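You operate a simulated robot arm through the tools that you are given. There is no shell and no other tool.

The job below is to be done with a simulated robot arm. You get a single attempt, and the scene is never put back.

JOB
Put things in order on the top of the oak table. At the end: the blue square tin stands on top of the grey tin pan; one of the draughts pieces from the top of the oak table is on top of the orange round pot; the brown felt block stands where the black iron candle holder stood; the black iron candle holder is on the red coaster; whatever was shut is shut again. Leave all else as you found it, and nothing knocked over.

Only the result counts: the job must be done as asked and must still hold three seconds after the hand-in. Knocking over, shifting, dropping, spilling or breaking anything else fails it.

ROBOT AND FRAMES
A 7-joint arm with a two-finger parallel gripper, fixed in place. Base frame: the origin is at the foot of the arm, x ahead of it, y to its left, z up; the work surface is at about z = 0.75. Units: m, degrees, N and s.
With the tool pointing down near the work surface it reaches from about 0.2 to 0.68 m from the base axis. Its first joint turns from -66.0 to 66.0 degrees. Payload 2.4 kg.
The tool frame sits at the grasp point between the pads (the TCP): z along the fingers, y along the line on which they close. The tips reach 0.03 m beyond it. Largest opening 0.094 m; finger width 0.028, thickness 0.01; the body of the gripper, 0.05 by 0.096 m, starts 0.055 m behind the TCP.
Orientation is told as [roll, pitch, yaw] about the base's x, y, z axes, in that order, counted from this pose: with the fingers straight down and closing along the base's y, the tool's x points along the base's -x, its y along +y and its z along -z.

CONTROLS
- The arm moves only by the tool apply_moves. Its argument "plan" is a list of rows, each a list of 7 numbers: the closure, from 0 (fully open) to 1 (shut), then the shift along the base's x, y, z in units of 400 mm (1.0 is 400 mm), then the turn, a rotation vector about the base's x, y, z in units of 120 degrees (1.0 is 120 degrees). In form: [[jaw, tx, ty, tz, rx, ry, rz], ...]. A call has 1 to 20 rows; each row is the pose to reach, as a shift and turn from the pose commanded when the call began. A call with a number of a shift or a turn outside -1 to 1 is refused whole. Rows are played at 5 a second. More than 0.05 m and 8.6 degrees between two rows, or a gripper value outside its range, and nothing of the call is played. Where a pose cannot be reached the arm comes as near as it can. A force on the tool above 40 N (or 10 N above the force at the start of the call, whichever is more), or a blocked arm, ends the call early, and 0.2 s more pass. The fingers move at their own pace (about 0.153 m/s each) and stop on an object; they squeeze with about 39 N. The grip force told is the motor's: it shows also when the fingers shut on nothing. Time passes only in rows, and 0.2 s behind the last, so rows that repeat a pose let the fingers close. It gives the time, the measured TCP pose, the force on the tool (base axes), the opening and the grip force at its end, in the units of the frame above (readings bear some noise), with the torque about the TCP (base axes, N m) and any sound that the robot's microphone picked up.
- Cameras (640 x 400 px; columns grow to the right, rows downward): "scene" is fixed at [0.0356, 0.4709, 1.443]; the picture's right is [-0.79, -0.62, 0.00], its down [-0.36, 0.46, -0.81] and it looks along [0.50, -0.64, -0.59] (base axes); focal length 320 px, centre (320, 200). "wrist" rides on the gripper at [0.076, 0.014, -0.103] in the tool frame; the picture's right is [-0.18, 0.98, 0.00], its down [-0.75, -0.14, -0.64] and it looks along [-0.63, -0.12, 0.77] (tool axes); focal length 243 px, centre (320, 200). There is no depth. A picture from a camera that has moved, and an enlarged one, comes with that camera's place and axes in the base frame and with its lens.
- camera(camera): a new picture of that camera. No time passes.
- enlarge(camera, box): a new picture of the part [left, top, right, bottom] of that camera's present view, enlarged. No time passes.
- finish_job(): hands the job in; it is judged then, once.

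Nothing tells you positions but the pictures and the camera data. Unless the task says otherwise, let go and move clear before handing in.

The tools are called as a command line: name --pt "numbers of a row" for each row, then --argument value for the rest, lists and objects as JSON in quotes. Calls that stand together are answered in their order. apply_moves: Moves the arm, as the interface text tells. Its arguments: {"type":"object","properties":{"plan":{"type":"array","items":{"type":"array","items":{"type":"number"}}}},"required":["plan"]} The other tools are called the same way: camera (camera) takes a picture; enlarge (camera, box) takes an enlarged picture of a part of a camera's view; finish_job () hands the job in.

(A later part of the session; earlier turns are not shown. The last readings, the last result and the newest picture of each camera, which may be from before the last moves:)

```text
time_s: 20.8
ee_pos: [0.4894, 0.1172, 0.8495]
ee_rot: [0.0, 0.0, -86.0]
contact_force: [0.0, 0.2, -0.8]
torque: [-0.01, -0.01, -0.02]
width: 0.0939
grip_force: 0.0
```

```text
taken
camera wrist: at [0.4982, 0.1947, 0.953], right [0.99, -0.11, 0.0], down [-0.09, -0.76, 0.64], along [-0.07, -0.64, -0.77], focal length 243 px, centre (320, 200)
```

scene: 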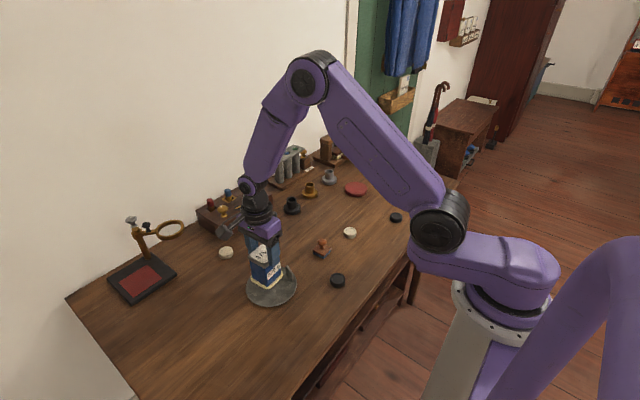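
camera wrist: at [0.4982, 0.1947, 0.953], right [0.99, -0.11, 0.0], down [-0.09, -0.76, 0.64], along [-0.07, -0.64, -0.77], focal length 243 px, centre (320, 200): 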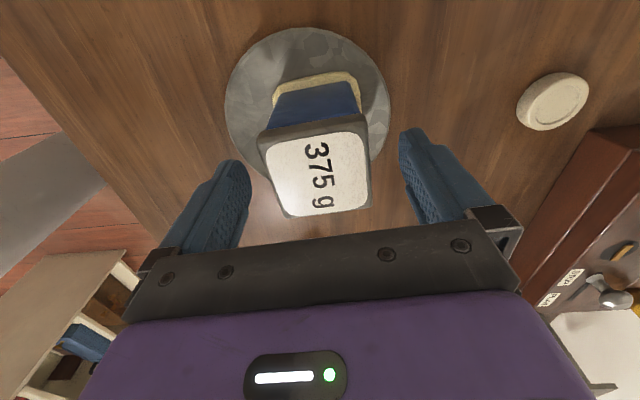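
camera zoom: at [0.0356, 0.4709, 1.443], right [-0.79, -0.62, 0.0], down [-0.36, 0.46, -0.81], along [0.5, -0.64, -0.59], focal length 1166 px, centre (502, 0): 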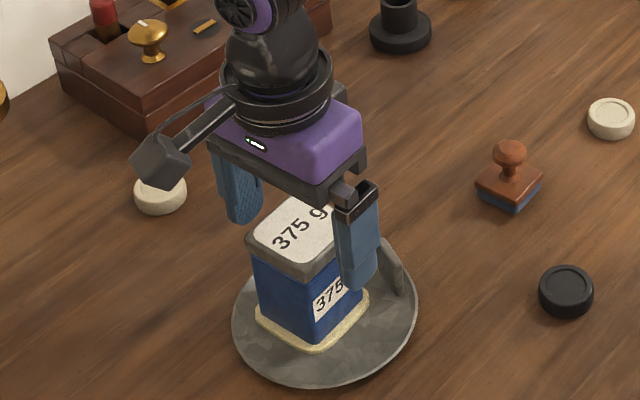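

The tin stands on the pan. Rising clear, then I'll measure the black candle holder and coaster.

apply_moves --pt "0 0 0 0.04 0 0 0" --pt "0 0 0 0.1 0 0 0" --pt "0 0 0 0.2 0 0 0" --pt "0 0 -0.05 0.3 0 0 0.05" --pt "0 0 -0.15 0.35 0 0 0.1" --pt "0 0 -0.25 0.35 0 0 0.15" --pt "0 0 -0.35 0.35 0 0 0.2" --pt "0 0 -0.45 0.35 0 0 0.25" --pt "0 0 -0.52 0.35 0 0 0.3" --pt "0 0 -0.52 0.35 0 0 0.35" --pt "0 0 -0.52 0.35 0 0 0.4" --pt "0 0 -0.52 0.35 0 0 0.4"

camera --camera "wrist"

enlarge --camera "scene" --box '[272, 190, 312, 222]'

enlarge --camera "scene" --box '[220, 200, 320, 310]'

```text
time_s: 23.4
ee_pos: [0.4897, -0.092, 0.9896]
ee_rot: [0.0, 0.1, -37.7]
contact_force: [0.3, 0.3, 0.2]
torque: [0.01, 0.05, 0.03]
width: 0.0939
grip_force: 0.1
```

```text
taken
camera wrist: at [0.4382, -0.032, 1.0924], right [0.75, 0.66, 0.0], down [0.51, -0.57, 0.64], along [0.43, -0.48, -0.77], focal length 243 px, centre (320, 200)
```

wrist: 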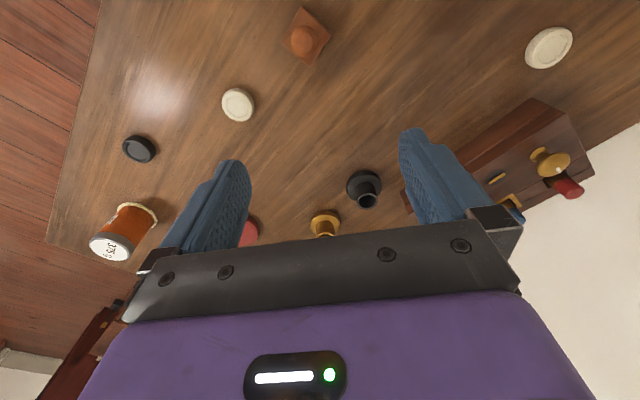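

```text
12.50 times, centred on (292, 206) of scene
camera zoom: at [0.0356, 0.4709, 1.443], right [-0.79, -0.62, 0.0], down [-0.36, 0.46, -0.81], along [0.5, -0.64, -0.59], focal length 4006 px, centre (670, 125)
```

zoom: 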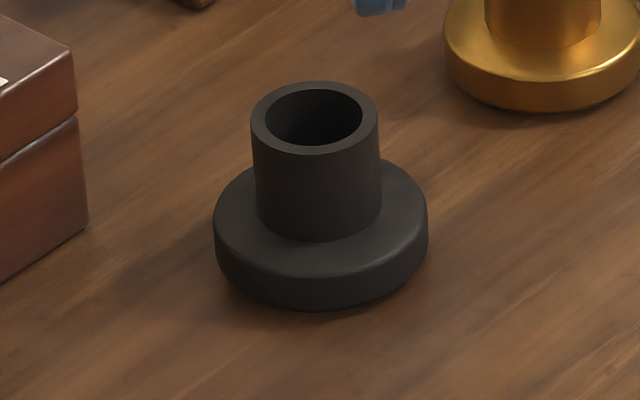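

```text
3.64 times, centred on (270, 255) of scene
camera zoom: at [0.0356, 0.4709, 1.443], right [-0.79, -0.62, 0.0], down [-0.36, 0.46, -0.81], along [0.5, -0.64, -0.59], focal length 1166 px, centre (502, 0)
```

zoom: 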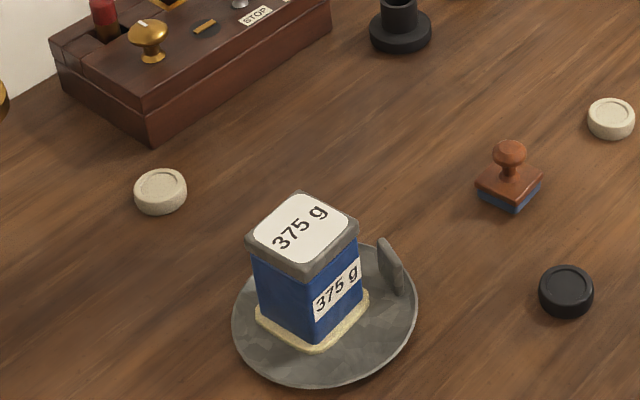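

enlarge --camera "wrist" --box '[320, 150, 400, 230]'

enlarge --camera "scene" --box '[336, 174, 376, 204]'

enlarge --camera "scene" --box '[386, 165, 434, 225]'

```text
5.00 times, centred on (360, 190) of wrist
camera zoom: at [0.4382, -0.032, 1.0924], right [0.75, 0.66, 0.0], down [0.51, -0.57, 0.64], along [0.43, -0.48, -0.77], focal length 1213 px, centre (120, 250)
```

zoom: 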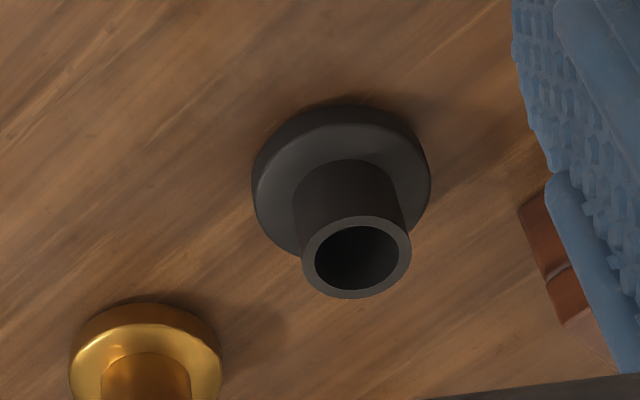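

```text
13.33 times, centred on (356, 189) of scene
camera zoom: at [0.0356, 0.4709, 1.443], right [-0.79, -0.62, 0.0], down [-0.36, 0.46, -0.81], along [0.5, -0.64, -0.59], focal length 4273 px, centre (-160, 347)
```

zoom: 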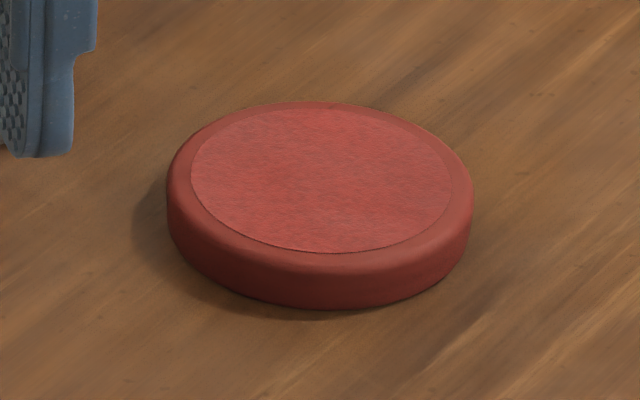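

```text
6.67 times, centred on (410, 195) of scene
camera zoom: at [0.0356, 0.4709, 1.443], right [-0.79, -0.62, 0.0], down [-0.36, 0.46, -0.81], along [0.5, -0.64, -0.59], focal length 2137 px, centre (-280, 233)
```

zoom: 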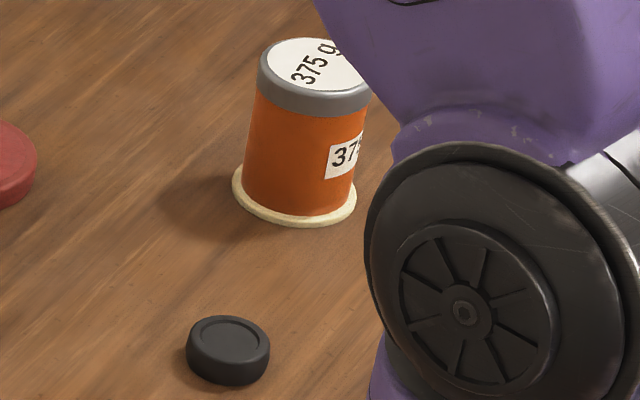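

Holder centre is about (0.660, -0.169), tube top z≈0.797; coaster about (0.548, -0.406). Moving to hover above the holder with fingers closing nearly along y.

apply_moves --pt "0 0.07 -0.032 -0.02 0 0 0.04" --pt "0 0.14 -0.064 -0.04 0 0 0.08" --pt "0 0.21 -0.097 -0.08 0 0 0.12" --pt "0 0.285 -0.129 -0.12 0 0 0.16" --pt "0 0.356 -0.161 -0.17 0 0 0.2" --pt "0 0.4275 -0.1935 -0.225 0 0 0.2333" --pt "0 0.4275 -0.1935 -0.225 0 0 0.2333" --pt "0 0.4275 -0.1935 -0.225 0 0 0.2333"

apply_moves --pt "0 0 0 0 0 0 0"

camera --camera "wrist"

camera --camera "scene"

```text
time_s: 25.2
ee_pos: [0.6602, -0.1703, 0.9017]
ee_rot: [0.1, -0.1, -9.9]
contact_force: [-0.2, -0.3, -0.1]
torque: [0.01, 0.01, -0.02]
width: 0.0938
grip_force: 0.1
```

```text
time_s: 25.6
ee_pos: [0.6609, -0.1689, 0.9011]
ee_rot: [-0.1, 0.1, -9.9]
contact_force: [0.4, 0.0, -0.4]
torque: [0.02, -0.03, 0.02]
width: 0.0941
grip_force: 0.1
```

```text
taken
camera wrist: at [0.5884, -0.1412, 1.0036], right [0.35, 0.94, 0.0], down [0.72, -0.27, 0.64], along [0.6, -0.23, -0.77], focal length 243 px, centre (320, 200)
```

wrist: 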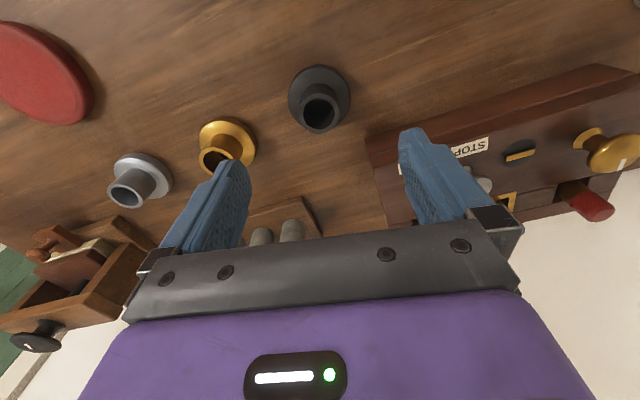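

```text
taken
```

scene: 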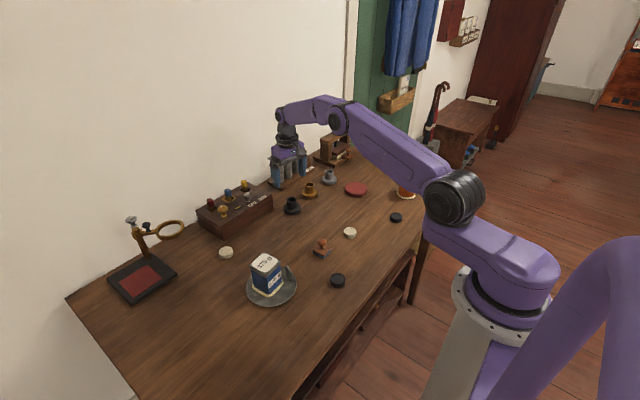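

Position confirmed (0.660, -0.168). Descending around the tube.

apply_moves --pt "0 0 0.002 -0.06 0 0 0" --pt "0 0 0.002 -0.12 0 0 0" --pt "0 0 0.002 -0.17 0 0 0" --pt "0 0 0.002 -0.21 0 0 0" --pt "0 0 0.002 -0.235 0 0 0" --pt "0 0 0.002 -0.245 0 0 0" --pt "0 0 0.002 -0.245 0 0 0"

enlarge --camera "scene" --box '[252, 165, 332, 225]'

camera --camera "wrist"

```text
time_s: 27.2
ee_pos: [0.66, -0.1664, 0.8023]
ee_rot: [0.1, 0.0, -9.9]
contact_force: [-0.9, -0.7, -0.8]
torque: [0.0, -0.02, 0.01]
width: 0.0939
grip_force: 0.1
```

```text
6.67 times, centred on (292, 195) of scene
camera zoom: at [0.0356, 0.4709, 1.443], right [-0.79, -0.62, 0.0], down [-0.36, 0.46, -0.81], along [0.5, -0.64, -0.59], focal length 2137 px, centre (507, 233)
```

zoom: 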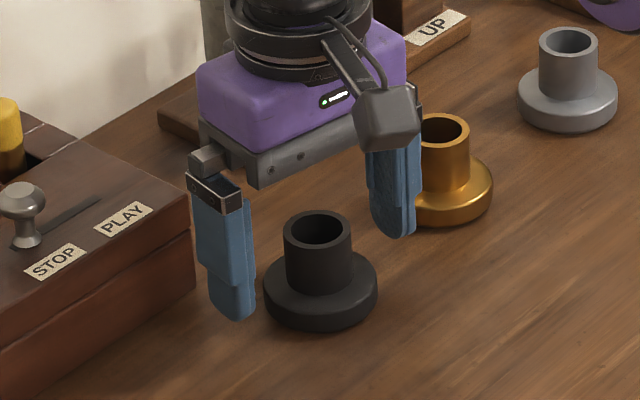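

```text
taken
camera wrist: at [0.5878, -0.1392, 0.9047], right [0.35, 0.94, 0.0], down [0.72, -0.27, 0.64], along [0.6, -0.23, -0.77], focal length 243 px, centre (320, 200)
```

wrist: 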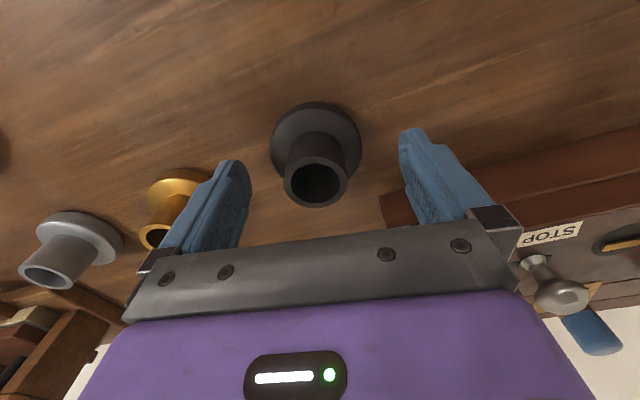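

Well centred. Closing and lifting a little to test the grip.

apply_moves --pt "0.3 0 0 0 0 0 0" --pt "0.5 0 0 0 0 0 0" --pt "0.8 0 0 0 0 0 0" --pt "1 0 0 0 0 0 0" --pt "1 0 0 0 0 0 0" --pt "1 0 0 0 0 0 0"

apply_moves --pt "1 0 0 0.02 0 0 0" --pt "1 0 0 0.04 0 0 0" --pt "1 0 0 0.04 0 0 0"

enlarge --camera "scene" --box '[252, 165, 332, 225]'

camera --camera "wrist"

```text
time_s: 28.6
ee_pos: [0.6604, -0.1664, 0.8028]
ee_rot: [0.0, 0.0, -9.9]
contact_force: [-1.3, -0.5, 3.3]
torque: [0.06, 0.0, 0.08]
width: 0.036
grip_force: 39.4
```

```text
time_s: 29.4
ee_pos: [0.6595, -0.1681, 0.8173]
ee_rot: [0.0, 0.1, -10.0]
contact_force: [-0.3, 0.0, -3.0]
torque: [0.01, 0.01, 0.01]
width: 0.0358
grip_force: 38.9
```

```text
6.67 times, centred on (292, 195) of scene
camera zoom: at [0.0356, 0.4709, 1.443], right [-0.79, -0.62, 0.0], down [-0.36, 0.46, -0.81], along [0.5, -0.64, -0.59], focal length 2137 px, centre (507, 233)
```

zoom: 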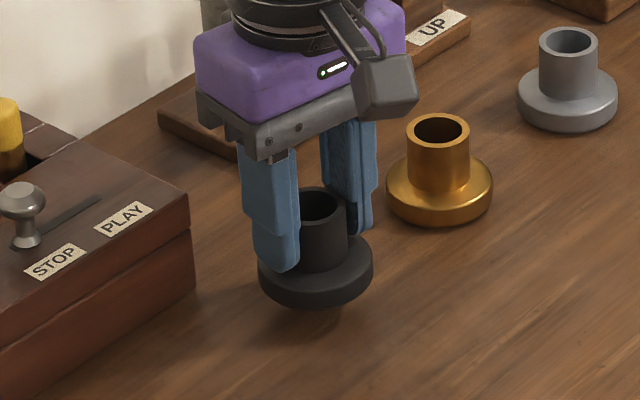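

```text
taken
camera wrist: at [0.588, -0.1394, 0.9211], right [0.35, 0.94, 0.0], down [0.72, -0.27, 0.64], along [0.6, -0.23, -0.77], focal length 243 px, centre (320, 200)
```

wrist: 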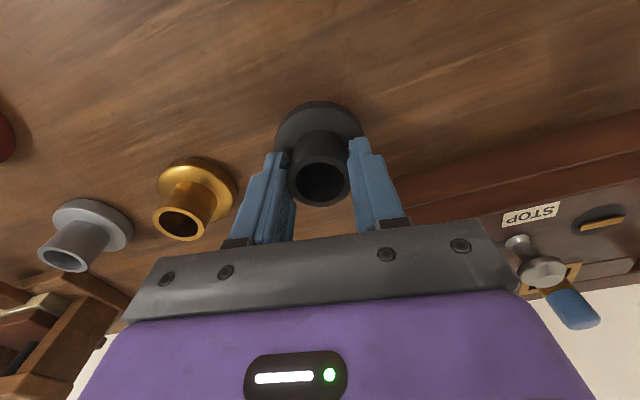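

Grip holds (about 3 N weight). Lifting higher and carrying to above the coaster.

apply_moves --pt "1 0 0 0.05 0 0 0" --pt "1 0 0 0.12 0 0 0" --pt "1 0 0 0.2 0 0 0" --pt "1 -0.04 -0.084 0.2 0 0 -0.031" --pt "1 -0.081 -0.168 0.2 0 0 -0.062" --pt "1 -0.122 -0.253 0.2 0 0 -0.093" --pt "1 -0.163 -0.337 0.2 0 0 -0.124" --pt "1 -0.204 -0.421 0.2 0 0 -0.155" --pt "1 -0.244 -0.506 0.2 0 0 -0.186" --pt "1 -0.285 -0.59 0.2 0 0 -0.2167" --pt "1 -0.285 -0.59 0.2 0 0 -0.2167" --pt "1 -0.285 -0.59 0.2 0 0 -0.2167"

camera --camera "wrist"

enlarge --camera "scene" --box '[310, 120, 410, 220]'

```text
time_s: 32.0
ee_pos: [0.5451, -0.4029, 0.897]
ee_rot: [-0.1, 0.0, -36.0]
contact_force: [-0.7, -0.6, -4.3]
torque: [0.01, 0.0, 0.0]
width: 0.0346
grip_force: 39.5
```

```text
taken
camera wrist: at [0.4918, -0.3448, 1.0001], right [0.73, 0.69, 0.0], down [0.53, -0.56, 0.64], along [0.44, -0.47, -0.77], focal length 243 px, centre (320, 200)
```

wrist: 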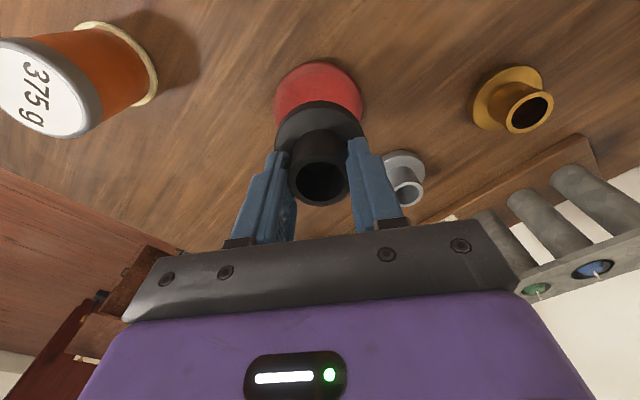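

```text
4.00 times, centred on (360, 170) of scene
camera zoom: at [0.0356, 0.4709, 1.443], right [-0.79, -0.62, 0.0], down [-0.36, 0.46, -0.81], along [0.5, -0.64, -0.59], focal length 1282 px, centre (160, 320)
```

zoom: 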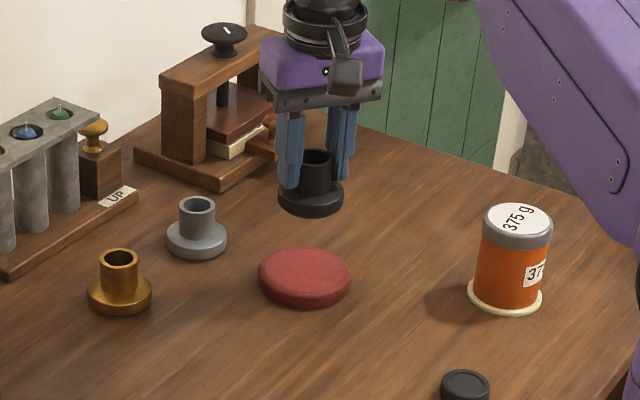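

The coaster centre (0.548, -0.406) lines up with the held holder. Lowering toward it.

apply_moves --pt "1 0 0 -0.06 0 0 0" --pt "1 0 0 -0.12 0 0 0" --pt "1 0 0 -0.155 0 0 0" --pt "1 0 0 -0.17 0 0 0" --pt "1 0 0 -0.17 0 0 0"

enlarge --camera "scene" --box '[326, 150, 386, 210]'

camera --camera "wrist"

```text
time_s: 33.2
ee_pos: [0.5463, -0.4027, 0.8292]
ee_rot: [0.0, 0.0, -36.0]
contact_force: [-0.4, -0.4, -3.4]
torque: [0.01, -0.02, 0.01]
width: 0.0346
grip_force: 39.3
```

```text
6.67 times, centred on (356, 180) of scene
camera zoom: at [0.0356, 0.4709, 1.443], right [-0.79, -0.62, 0.0], down [-0.36, 0.46, -0.81], along [0.5, -0.64, -0.59], focal length 2137 px, centre (80, 333)
```

zoom: 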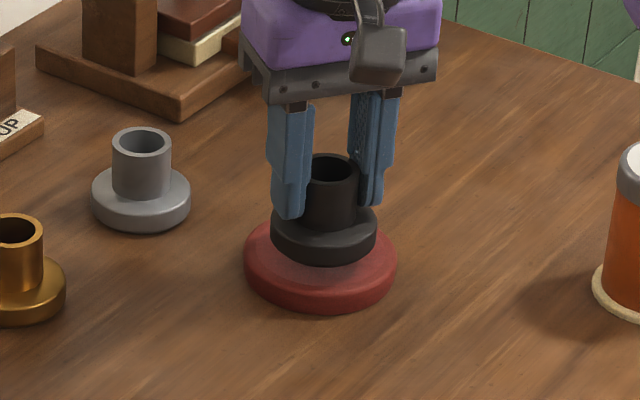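

```text
taken
camera wrist: at [0.4924, -0.3466, 0.9324], right [0.73, 0.69, 0.0], down [0.53, -0.56, 0.64], along [0.44, -0.47, -0.77], focal length 243 px, centre (320, 200)
```

wrist: 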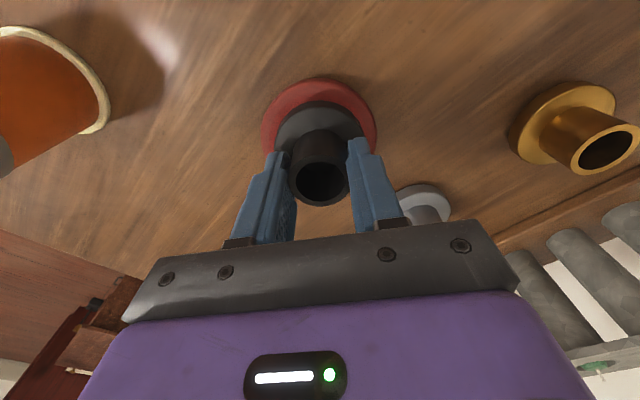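

apply_moves --pt "1 0 0 -0.01 0 0 0" --pt "1 0 0 -0.02 0 0 0" --pt "1 0 0 -0.02 0 0 0"

```text
time_s: 34.0
ee_pos: [0.546, -0.4047, 0.8216]
ee_rot: [0.0, 0.1, -35.9]
contact_force: [0.0, 0.2, -3.7]
torque: [0.0, 0.0, 0.0]
width: 0.0347
grip_force: 39.6
```

apply_moves --pt "1 0 0 -0.005 0 0 0" --pt "1 0 0 -0.005 0 0 0"

apply_moves --pt "1 0 0 -0.004 0 0 0" --pt "1 0 0 -0.004 0 0 0"

```text
time_s: 34.6
ee_pos: [0.546, -0.4034, 0.8198]
ee_rot: [0.0, 0.1, -36.0]
contact_force: [-0.3, -0.2, -2.7]
torque: [0.0, 0.0, 0.02]
width: 0.0348
grip_force: 39.1
```

```text
time_s: 35.2
ee_pos: [0.5447, -0.4025, 0.8191]
ee_rot: [0.0, -0.1, -36.0]
contact_force: [-1.6, 0.3, 4.0]
torque: [0.05, 0.01, 0.02]
width: 0.0347
grip_force: 39.4
```

Light contact made with the coaster. Releasing.

apply_moves --pt "0.58 0 0 0 0 0 0" --pt "0.5 0 0 0 0 0 0" --pt "0.35 0 0 0 0 0 0" --pt "0.2 0 0 0 0 0 0" --pt "0.1 0 0 0 0 0 0" --pt "0.1 0 0 0.03 0 0 0" --pt "0.1 0 0 0.09 0 0 0" --pt "0.1 0 0 0.18 0 0 0" --pt "0 0 0 0.25 0 0 0"

enlarge --camera "scene" --box '[326, 150, 386, 210]'

camera --camera "wrist"

```text
time_s: 37.2
ee_pos: [0.5437, -0.4022, 0.9178]
ee_rot: [0.0, 0.0, -35.8]
contact_force: [-0.3, 0.6, 0.1]
torque: [-0.02, 0.0, 0.0]
width: 0.094
grip_force: 0.0
```

```text
6.67 times, centred on (356, 180) of scene
camera zoom: at [0.0356, 0.4709, 1.443], right [-0.79, -0.62, 0.0], down [-0.36, 0.46, -0.81], along [0.5, -0.64, -0.59], focal length 2137 px, centre (80, 333)
```

zoom: 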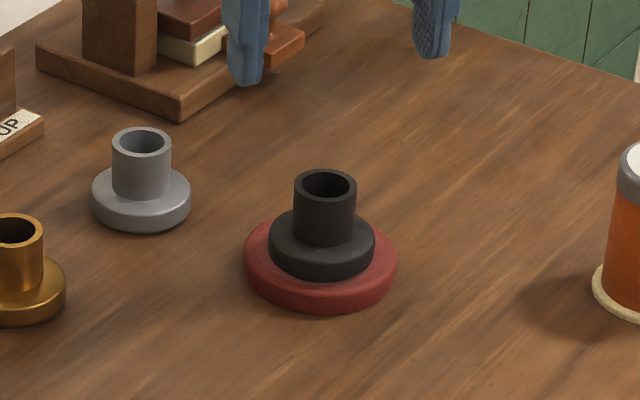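

```text
taken
camera wrist: at [0.4917, -0.3459, 1.0215], right [0.73, 0.69, 0.0], down [0.53, -0.56, 0.64], along [0.44, -0.47, -0.77], focal length 243 px, centre (320, 200)
```

wrist: 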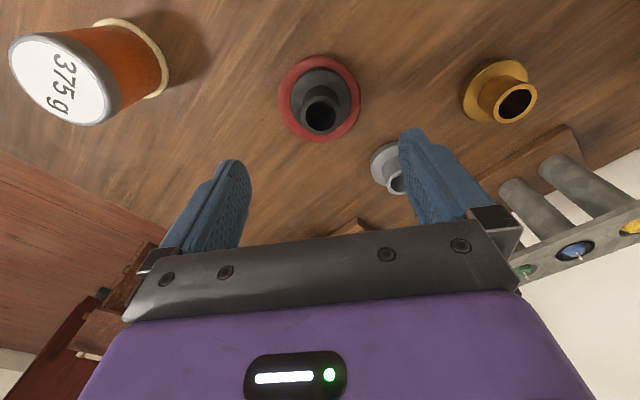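

The black holder sits centred on the coaster. Next: the black draughts piece at about (0.350, -0.348); moving above it.

apply_moves --pt "0 -0.06 0.015 0 0 0 -0.0125" --pt "0 -0.14 0.035 0 0 0 -0.025" --pt "0 -0.23 0.06 0 0 0 -0.0375" --pt "0 -0.32 0.09 -0.02 0 0 -0.05" --pt "0 -0.41 0.115 -0.07 0 0 -0.0625" --pt "0 -0.49 0.139 -0.12 0 0 -0.075" --pt "0 -0.49 0.139 -0.15 0 0 -0.075" --pt "0 -0.49 0.139 -0.15 0 0 -0.075"

apply_moves --pt "0 0 0 0 0 0 0"

camera --camera "wrist"

camera --camera "scene"

```text
time_s: 39.0
ee_pos: [0.3491, -0.3483, 0.8575]
ee_rot: [0.1, 0.0, -45.0]
contact_force: [0.5, -0.5, 0.0]
torque: [0.02, -0.02, -0.01]
width: 0.094
grip_force: 0.0
```

```text
time_s: 39.4
ee_pos: [0.3487, -0.3482, 0.8586]
ee_rot: [0.0, 0.0, -45.0]
contact_force: [-0.7, 0.4, -1.0]
torque: [0.0, 0.01, 0.01]
width: 0.0942
grip_force: 0.1
```

```text
taken
camera wrist: at [0.3049, -0.2831, 0.9619], right [0.82, 0.57, 0.0], down [0.43, -0.63, 0.64], along [0.36, -0.53, -0.77], focal length 243 px, centre (320, 200)
```

wrist: 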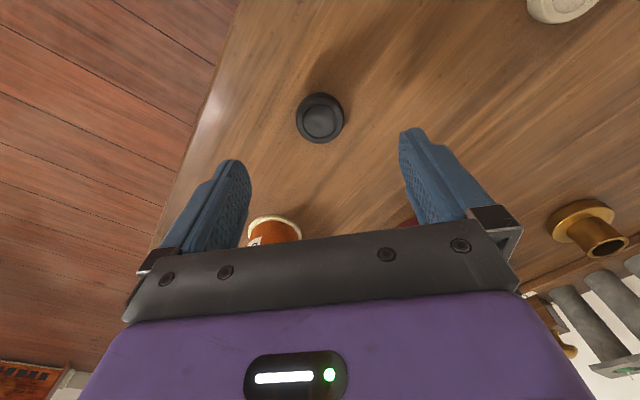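

```text
taken
```

scene: 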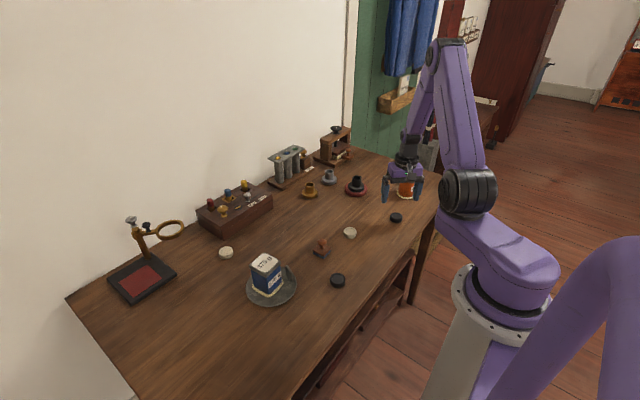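

The piece is centred between the fingers at (0.350, -0.348). Descending to just above the table.

apply_moves --pt "0 0.002 0 -0.06 0 0 0" --pt "0 0.002 0 -0.12 0 0 0" --pt "0 0.002 0 -0.155 0 0 0" --pt "0 0.002 0 -0.175 0 0 0" --pt "0 0.002 0 -0.185 0 0 0" --pt "0 0.002 0 -0.19 0 0 0" --pt "0 0.002 0 -0.19 0 0 0"

enlarge --camera "scene" --box '[366, 180, 436, 240]'

camera --camera "wrist"

```text
time_s: 41.0
ee_pos: [0.3512, -0.3482, 0.7814]
ee_rot: [0.0, 0.1, -44.8]
contact_force: [-0.2, -0.1, -0.3]
torque: [0.04, 0.0, -0.02]
width: 0.0943
grip_force: 0.0
```

```text
6.67 times, centred on (401, 210) of scene
camera zoom: at [0.0356, 0.4709, 1.443], right [-0.79, -0.62, 0.0], down [-0.36, 0.46, -0.81], along [0.5, -0.64, -0.59], focal length 2137 px, centre (-220, 133)
```

zoom: 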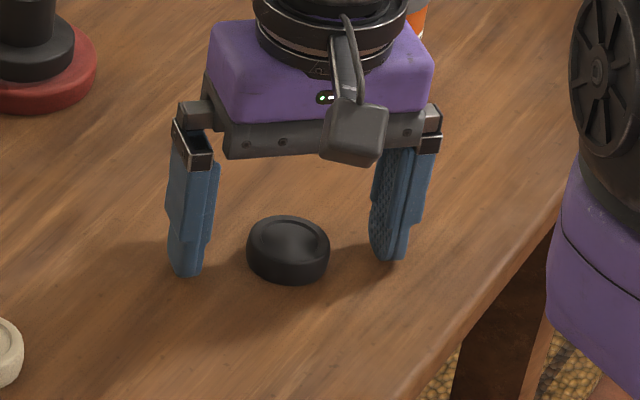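

```text
taken
camera wrist: at [0.307, -0.2834, 0.8848], right [0.82, 0.57, 0.0], down [0.43, -0.63, 0.64], along [0.36, -0.53, -0.77], focal length 243 px, centre (320, 200)
```

wrist: 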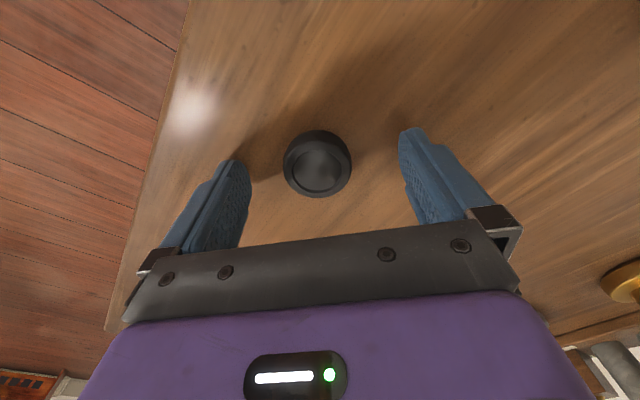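

Centred. Closing on the piece and lifting.

apply_moves --pt "0.3 0 0 0 0 0 0" --pt "0.5 0 0 0 0 0 0" --pt "0.8 0 0 0 0 0 0" --pt "1 0 0 0 0 0 0" --pt "1 0 0 0 0 0 0"

apply_moves --pt "1 0 0 0.03 0 0 0" --pt "1 0 0 0.07 0 0 0" --pt "1 0 0 0.07 0 0 0"

enlarge --camera "scene" --box '[366, 180, 436, 240]'

camera --camera "wrist"

```text
time_s: 42.2
ee_pos: [0.3509, -0.3489, 0.7824]
ee_rot: [-0.1, 0.1, -44.9]
contact_force: [0.2, 0.6, 1.6]
torque: [0.02, -0.01, -0.01]
width: 0.0387
grip_force: 38.8
```

```text
time_s: 43.0
ee_pos: [0.3511, -0.3488, 0.8088]
ee_rot: [-0.1, 0.1, -45.0]
contact_force: [0.5, 0.3, 0.2]
torque: [-0.05, -0.03, 0.0]
width: 0.0389
grip_force: 39.2
```

```text
6.67 times, centred on (401, 210) of scene
camera zoom: at [0.0356, 0.4709, 1.443], right [-0.79, -0.62, 0.0], down [-0.36, 0.46, -0.81], along [0.5, -0.64, -0.59], focal length 2137 px, centre (-220, 133)
```

zoom: 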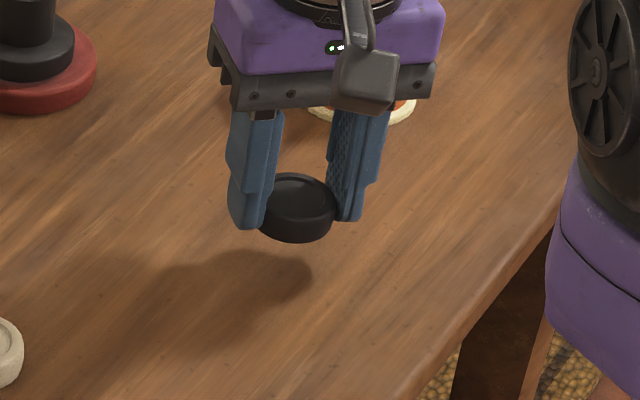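

```text
taken
camera wrist: at [0.307, -0.2838, 0.9123], right [0.82, 0.57, 0.0], down [0.43, -0.63, 0.64], along [0.36, -0.53, -0.77], focal length 243 px, centre (320, 200)
```

wrist: 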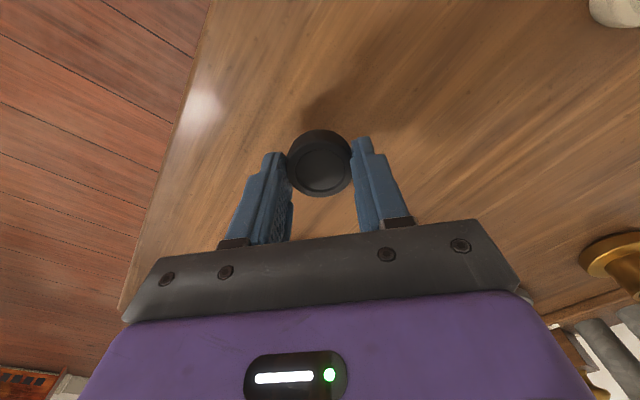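

The piece is held. Raising and moving it above the pot at about (0.388, -0.506).

apply_moves --pt "1 0 0 0.07 0 0 0" --pt "1 0 0 0.15 0 0 0" --pt "1 0 0 0.2225 0 0 0" --pt "1 0.018 -0.08 0.2225 0 0 0" --pt "1 0.037 -0.16 0.2225 0 0 0" --pt "1 0.056 -0.24 0.2225 0 0 0" --pt "1 0.075 -0.32 0.2225 0 0 0" --pt "1 0.0925 -0.395 0.2225 0 0 0" --pt "1 0.0925 -0.395 0.2225 0 0 0" --pt "1 0.0925 -0.395 0.2225 0 0 0"

camera --camera "wrist"

camera --camera "scene"

enlarge --camera "scene" --box '[366, 140, 436, 210]'

```text
time_s: 45.2
ee_pos: [0.3882, -0.5057, 0.9]
ee_rot: [0.1, 0.0, -45.0]
contact_force: [0.1, -0.1, -0.7]
torque: [-0.03, 0.01, 0.0]
width: 0.039
grip_force: 39.1
```

```text
taken
camera wrist: at [0.3448, -0.4407, 1.0031], right [0.82, 0.57, 0.0], down [0.43, -0.63, 0.64], along [0.36, -0.53, -0.77], focal length 243 px, centre (320, 200)
```

wrist: 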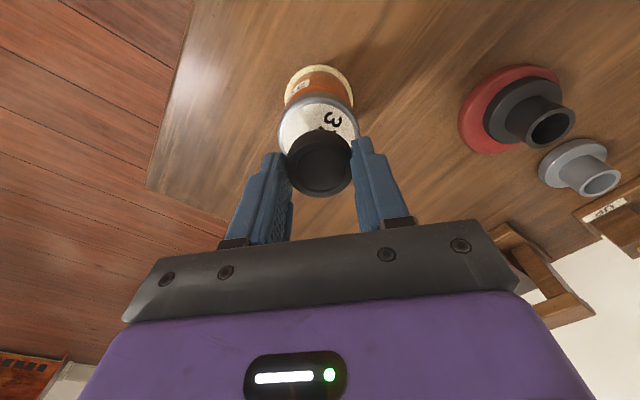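

```text
taken
```

scene: 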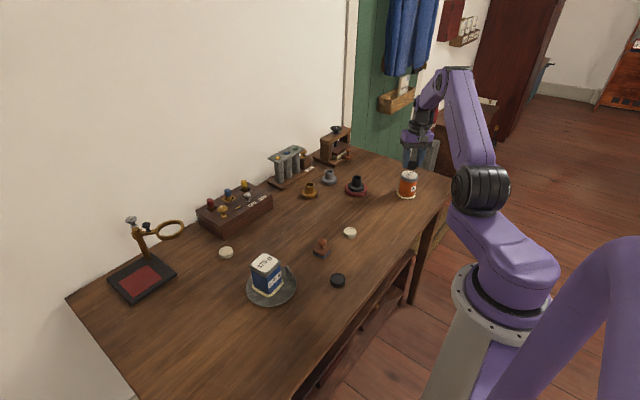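

```text
5.71 times, centred on (401, 175) of scene
camera zoom: at [0.0356, 0.4709, 1.443], right [-0.79, -0.62, 0.0], down [-0.36, 0.46, -0.81], along [0.5, -0.64, -0.59], focal length 1831 px, centre (-143, 343)
```

zoom: 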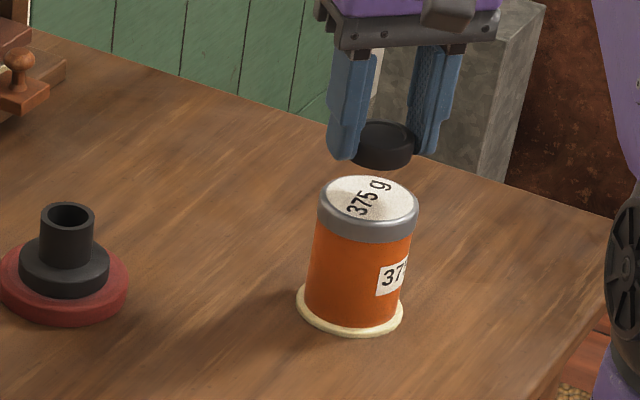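

Aligned within a few mm. Lowering the piece onto the pot lid.

apply_moves --pt "1 0.004 -0.005 -0.03 0 0 0" --pt "1 0.004 -0.005 -0.06 0 0 0" --pt "1 0.004 -0.005 -0.07 0 0 0" --pt "1 0.004 -0.005 -0.07 0 0 0"

enlarge --camera "scene" --box '[366, 140, 436, 210]'

camera --camera "wrist"

```text
time_s: 46.2
ee_pos: [0.3885, -0.5084, 0.8711]
ee_rot: [0.0, -0.2, -44.9]
contact_force: [-0.4, 0.4, -1.1]
torque: [0.01, -0.02, 0.02]
width: 0.039
grip_force: 38.7
```

```text
5.71 times, centred on (401, 175) of scene
camera zoom: at [0.0356, 0.4709, 1.443], right [-0.79, -0.62, 0.0], down [-0.36, 0.46, -0.81], along [0.5, -0.64, -0.59], focal length 1831 px, centre (-143, 343)
```

zoom: 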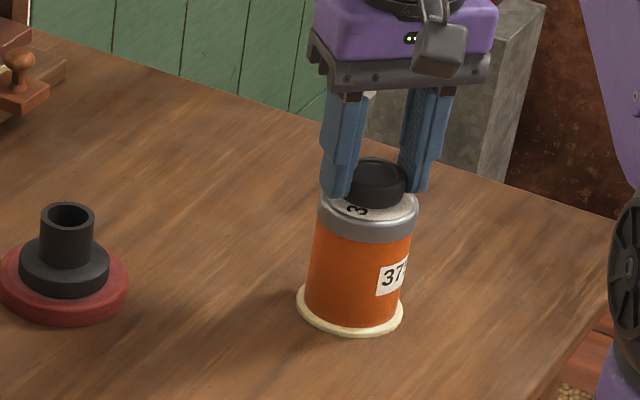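

```text
taken
camera wrist: at [0.3459, -0.4434, 0.9738], right [0.82, 0.57, 0.0], down [0.43, -0.63, 0.64], along [0.36, -0.53, -0.77], focal length 243 px, centre (320, 200)
```

wrist: 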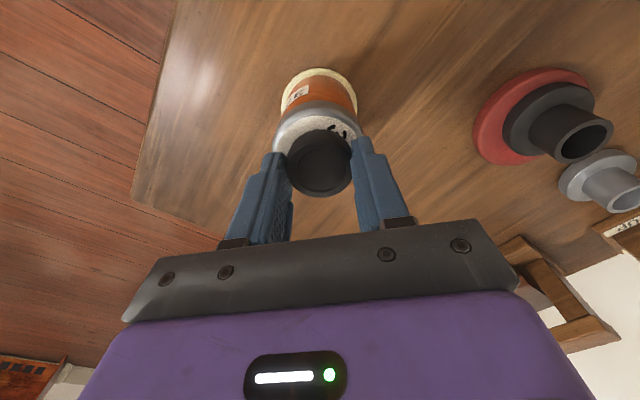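

apply_moves --pt "1 0.005 0 -0.006 0 0 0" --pt "1 0.005 0 -0.01 0 0 0" --pt "1 0.005 0 -0.01 0 0 0"

apply_moves --pt "1 0 0 -0.004 0 0 0" --pt "1 0 0 -0.004 0 0 0"

```text
time_s: 47.0
ee_pos: [0.3909, -0.5081, 0.8675]
ee_rot: [0.1, 0.0, -45.0]
contact_force: [0.0, -0.6, 0.0]
torque: [0.02, -0.02, 0.02]
width: 0.0389
grip_force: 39.4
```

```text
time_s: 47.6
ee_pos: [0.3918, -0.5085, 0.8666]
ee_rot: [0.1, 0.0, -44.9]
contact_force: [-1.5, 3.1, 8.6]
torque: [0.14, 0.09, -0.02]
width: 0.0384
grip_force: 39.0
```

Contact made on the lid. Releasing and rising.

apply_moves --pt "0.55 0 0 0.001 0 0 0" --pt "0.5 0 0 0.001 0 0 0" --pt "0.4 0 0 0.001 0 0 0" --pt "0.25 0 0 0.001 0 0 0" --pt "0.1 0 0 0.001 0 0 0" --pt "0.1 0 0 0.03 0 0 0" --pt "0.1 0 0 0.08 0 0 0" --pt "0.1 0 0 0.15 0 0 0" --pt "0 0 0 0.22 0 0 0" --pt "0 0 0 0.25 0 0 0"

enlarge --camera "scene" --box '[366, 140, 436, 210]'

camera --camera "wrist"

```text
time_s: 49.8
ee_pos: [0.3931, -0.5088, 0.9657]
ee_rot: [-0.1, 0.1, -44.9]
contact_force: [0.2, 0.3, 0.0]
torque: [-0.01, 0.0, 0.0]
width: 0.0941
grip_force: 0.0
```

```text
5.71 times, centred on (401, 175) of scene
camera zoom: at [0.0356, 0.4709, 1.443], right [-0.79, -0.62, 0.0], down [-0.36, 0.46, -0.81], along [0.5, -0.64, -0.59], focal length 1831 px, centre (-143, 343)
```

zoom: 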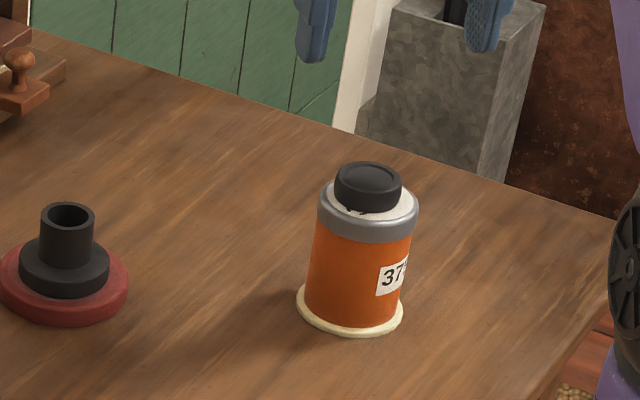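

```text
taken
camera wrist: at [0.3484, -0.4436, 1.069], right [0.82, 0.57, 0.0], down [0.43, -0.63, 0.64], along [0.36, -0.53, -0.77], focal length 243 px, centre (320, 200)
```

wrist: 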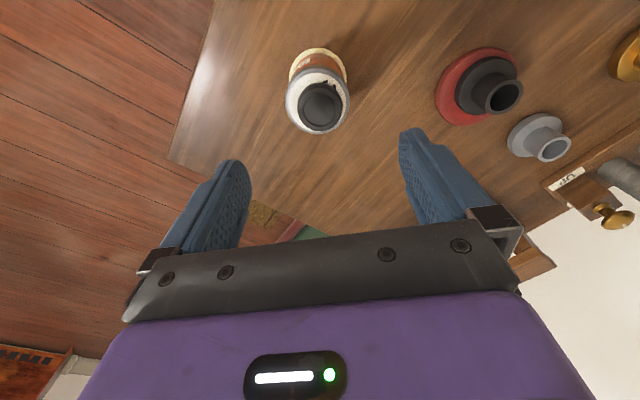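

The black piece rests on the pot lid. Now to the felt block at about (0.450, -0.069), moving over in an unobstructed path at height.

apply_moves --pt "0 0.014 0.09 0 0 0 0.0265" --pt "0 0.028 0.18 0 0 0 0.053" --pt "0 0.042 0.27 0 0 0 0.0795" --pt "0 0.056 0.36 0 0 0 0.106" --pt "0 0.07 0.45 0 0 0 0.1325" --pt "0 0.084 0.54 -0.02 0 0 0.159" --pt "0 0.098 0.63 -0.04 0 0 0.1856" --pt "0 0.112 0.72 -0.06 0 0 0.212" --pt "0 0.126 0.81 -0.08 0 0 0.2386" --pt "0 0.14 0.9 -0.1 0 0 0.2652" --pt "0 0.146 0.97 -0.1 0 0 0.2917" --pt "0 0.146 0.97 -0.1 0 0 0.2917" --pt "0 0.146 0.97 -0.1 0 0 0.2917"

camera --camera "wrist"

enlarge --camera "wrist" --box '[260, 40, 480, 200]'

camera --camera "scene"

```text
time_s: 52.6
ee_pos: [0.4515, -0.1196, 0.9259]
ee_rot: [0.1, 0.1, -9.9]
contact_force: [0.3, -0.6, 0.5]
torque: [-0.03, 0.01, 0.03]
width: 0.094
grip_force: 0.0
```

```text
taken
camera wrist: at [0.3776, -0.0915, 1.0289], right [0.35, 0.94, 0.0], down [0.72, -0.27, 0.64], along [0.6, -0.23, -0.77], focal length 243 px, centre (320, 200)
```

wrist: 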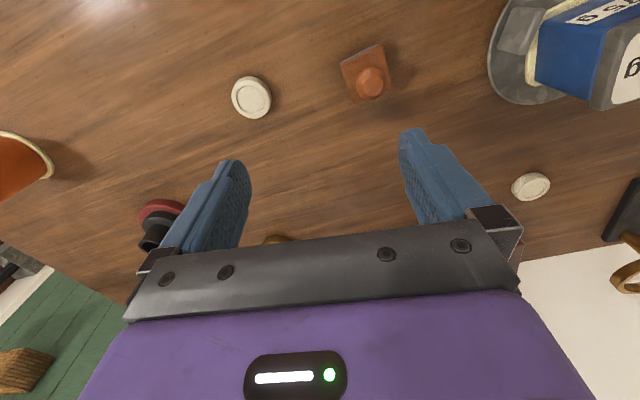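

```text
2.50 times, centred on (370, 120) of wrist
camera zoom: at [0.3776, -0.0915, 1.0289], right [0.35, 0.94, 0.0], down [0.72, -0.27, 0.64], along [0.6, -0.23, -0.77], focal length 606 px, centre (195, 400)
```

zoom: 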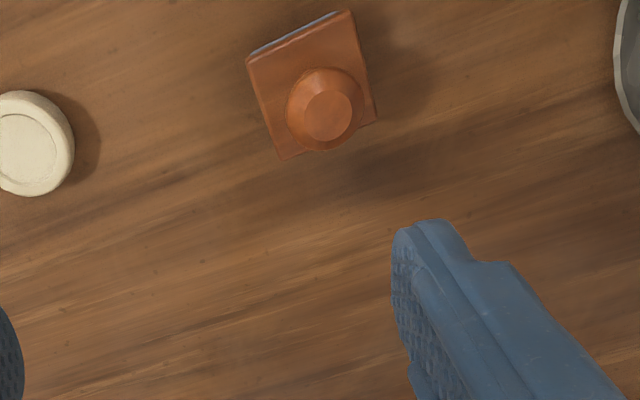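

```text
taken
```

scene: 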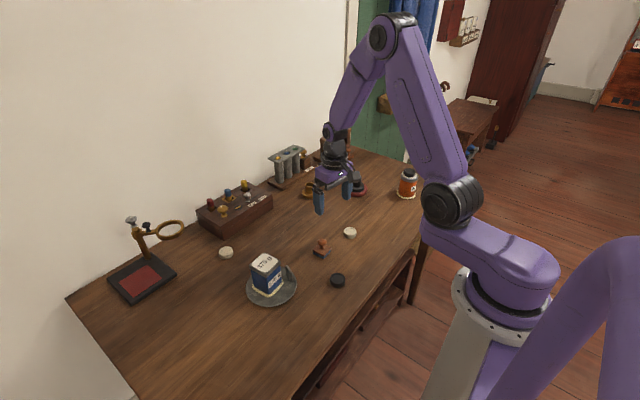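

Knob top is at about (0.449, -0.069, 0.80). Moving over it and down to just above the knob for a check.

apply_moves --pt "0 -0.002 0.05 -0.02 0 0 0" --pt "0 -0.002 0.1 -0.05 0 0 0" --pt "0 -0.0025 0.1275 -0.1 0 0 0" --pt "0 -0.0025 0.1275 -0.16 0 0 0" --pt "0 -0.0025 0.1275 -0.2 0 0 0" --pt "0 -0.0025 0.1275 -0.2 0 0 0"

camera --camera "wrist"

enlarge --camera "scene" --box '[282, 200, 362, 270]'

```text
time_s: 54.0
ee_pos: [0.4491, -0.0699, 0.8458]
ee_rot: [0.0, 0.0, -9.8]
contact_force: [-0.5, -0.1, -0.4]
torque: [-0.02, 0.01, 0.0]
width: 0.0939
grip_force: 0.2
```

```text
taken
camera wrist: at [0.3774, -0.0411, 0.9484], right [0.35, 0.94, 0.0], down [0.72, -0.27, 0.64], along [0.6, -0.23, -0.77], focal length 243 px, centre (320, 200)
```

wrist: 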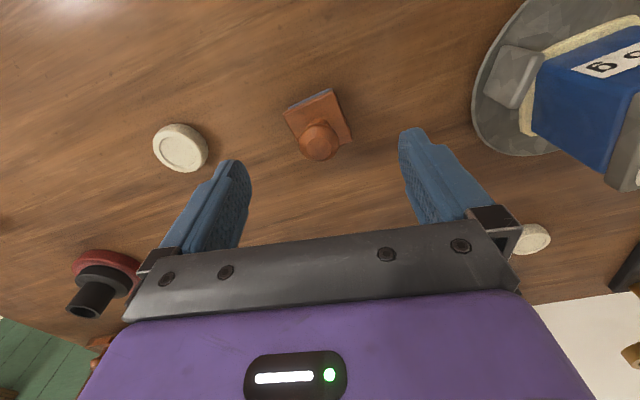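

```text
5.71 times, centred on (322, 235) of scene
camera zoom: at [0.0356, 0.4709, 1.443], right [-0.79, -0.62, 0.0], down [-0.36, 0.46, -0.81], along [0.5, -0.64, -0.59], focal length 1831 px, centre (309, 0)
```

zoom: 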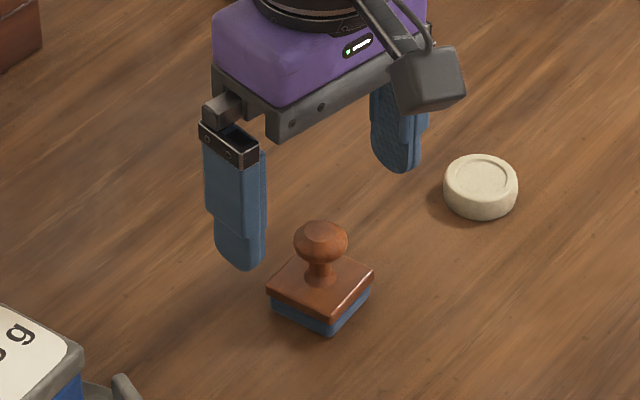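

Centred over the knob. Descending so the tips stop just above the plate, then closing on the knob.

apply_moves --pt "0 0 0 -0.04 0 0 0" --pt "0 0 0 -0.08 0 0 0" --pt "0 0 0 -0.1 0 0 0" --pt "0 0 0 -0.111 0 0 0" --pt "0 0 0 -0.111 0 0 0"

enlarge --camera "scene" --box '[282, 200, 362, 270]'

camera --camera "wrist"

```text
time_s: 55.2
ee_pos: [0.4489, -0.0689, 0.8014]
ee_rot: [-0.1, 0.0, -9.9]
contact_force: [0.3, -0.7, 0.0]
torque: [0.02, -0.03, 0.0]
width: 0.0941
grip_force: 0.1
```

```text
5.71 times, centred on (322, 235) of scene
camera zoom: at [0.0356, 0.4709, 1.443], right [-0.79, -0.62, 0.0], down [-0.36, 0.46, -0.81], along [0.5, -0.64, -0.59], focal length 1831 px, centre (309, 0)
```

zoom: 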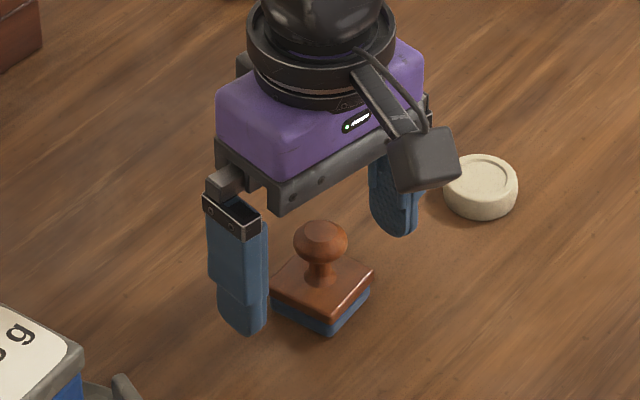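

```text
taken
camera wrist: at [0.377, -0.0409, 0.9043], right [0.35, 0.94, 0.0], down [0.72, -0.27, 0.64], along [0.6, -0.23, -0.77], focal length 243 px, centre (320, 200)
```

wrist: 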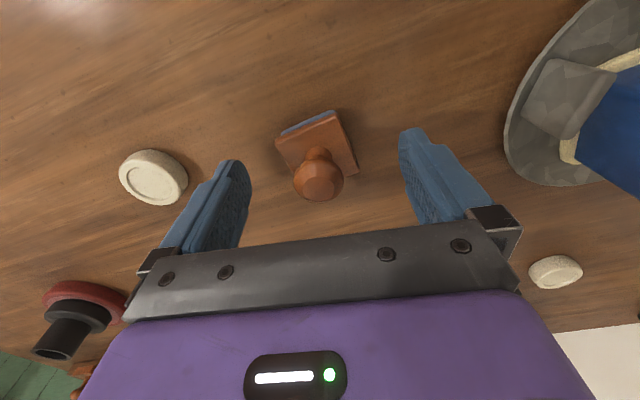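

apply_moves --pt "0.3 0 0 0 0 0 0" --pt "0.55 0 0 0 0 0 0" --pt "0.8 0 0 0 0 0 0" --pt "1 0 0 0 0 0 0" --pt "1 0 0 0 0 0 0"

apply_moves --pt "1 0 0 0.02 0 0 0" --pt "1 0 0 0.05 0 0 0" --pt "1 0 0 0.05 0 0 0"

enlarge --camera "scene" --box '[282, 200, 362, 270]'

camera --camera "wrist"

```text
time_s: 56.4
ee_pos: [0.4493, -0.0688, 0.8004]
ee_rot: [-0.1, -0.1, -10.0]
contact_force: [-0.7, -0.8, 1.5]
torque: [0.0, -0.04, -0.03]
width: 0.0262
grip_force: 39.1
```

```text
time_s: 57.2
ee_pos: [0.4493, -0.0697, 0.8206]
ee_rot: [0.0, 0.0, -9.9]
contact_force: [1.1, 0.1, -0.6]
torque: [0.03, -0.02, -0.03]
width: 0.026
grip_force: 38.9
```

```text
5.71 times, centred on (322, 235) of scene
camera zoom: at [0.0356, 0.4709, 1.443], right [-0.79, -0.62, 0.0], down [-0.36, 0.46, -0.81], along [0.5, -0.64, -0.59], focal length 1831 px, centre (309, 0)
```

zoom: 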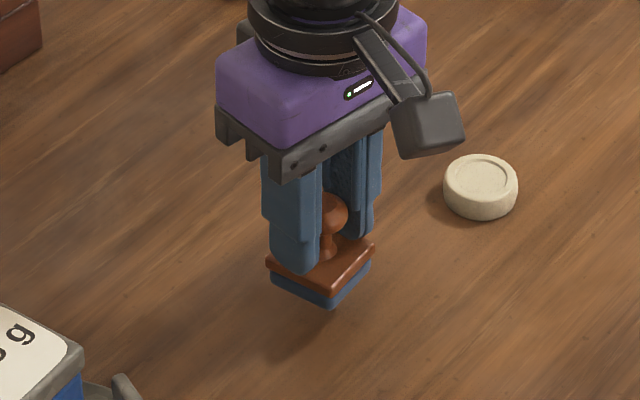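

```text
taken
camera wrist: at [0.3766, -0.0415, 0.924], right [0.35, 0.94, 0.0], down [0.72, -0.27, 0.64], along [0.6, -0.23, -0.77], focal length 243 px, centre (320, 200)
```

wrist: 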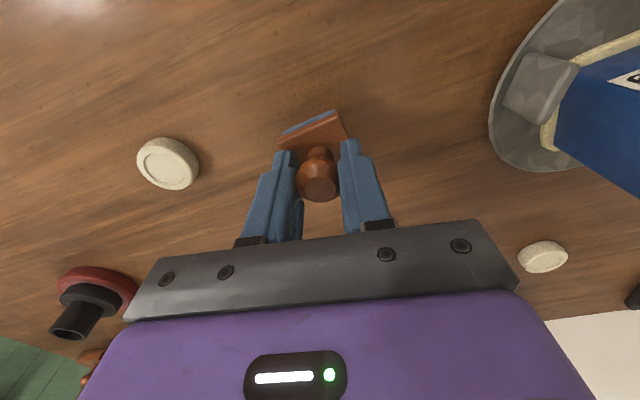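

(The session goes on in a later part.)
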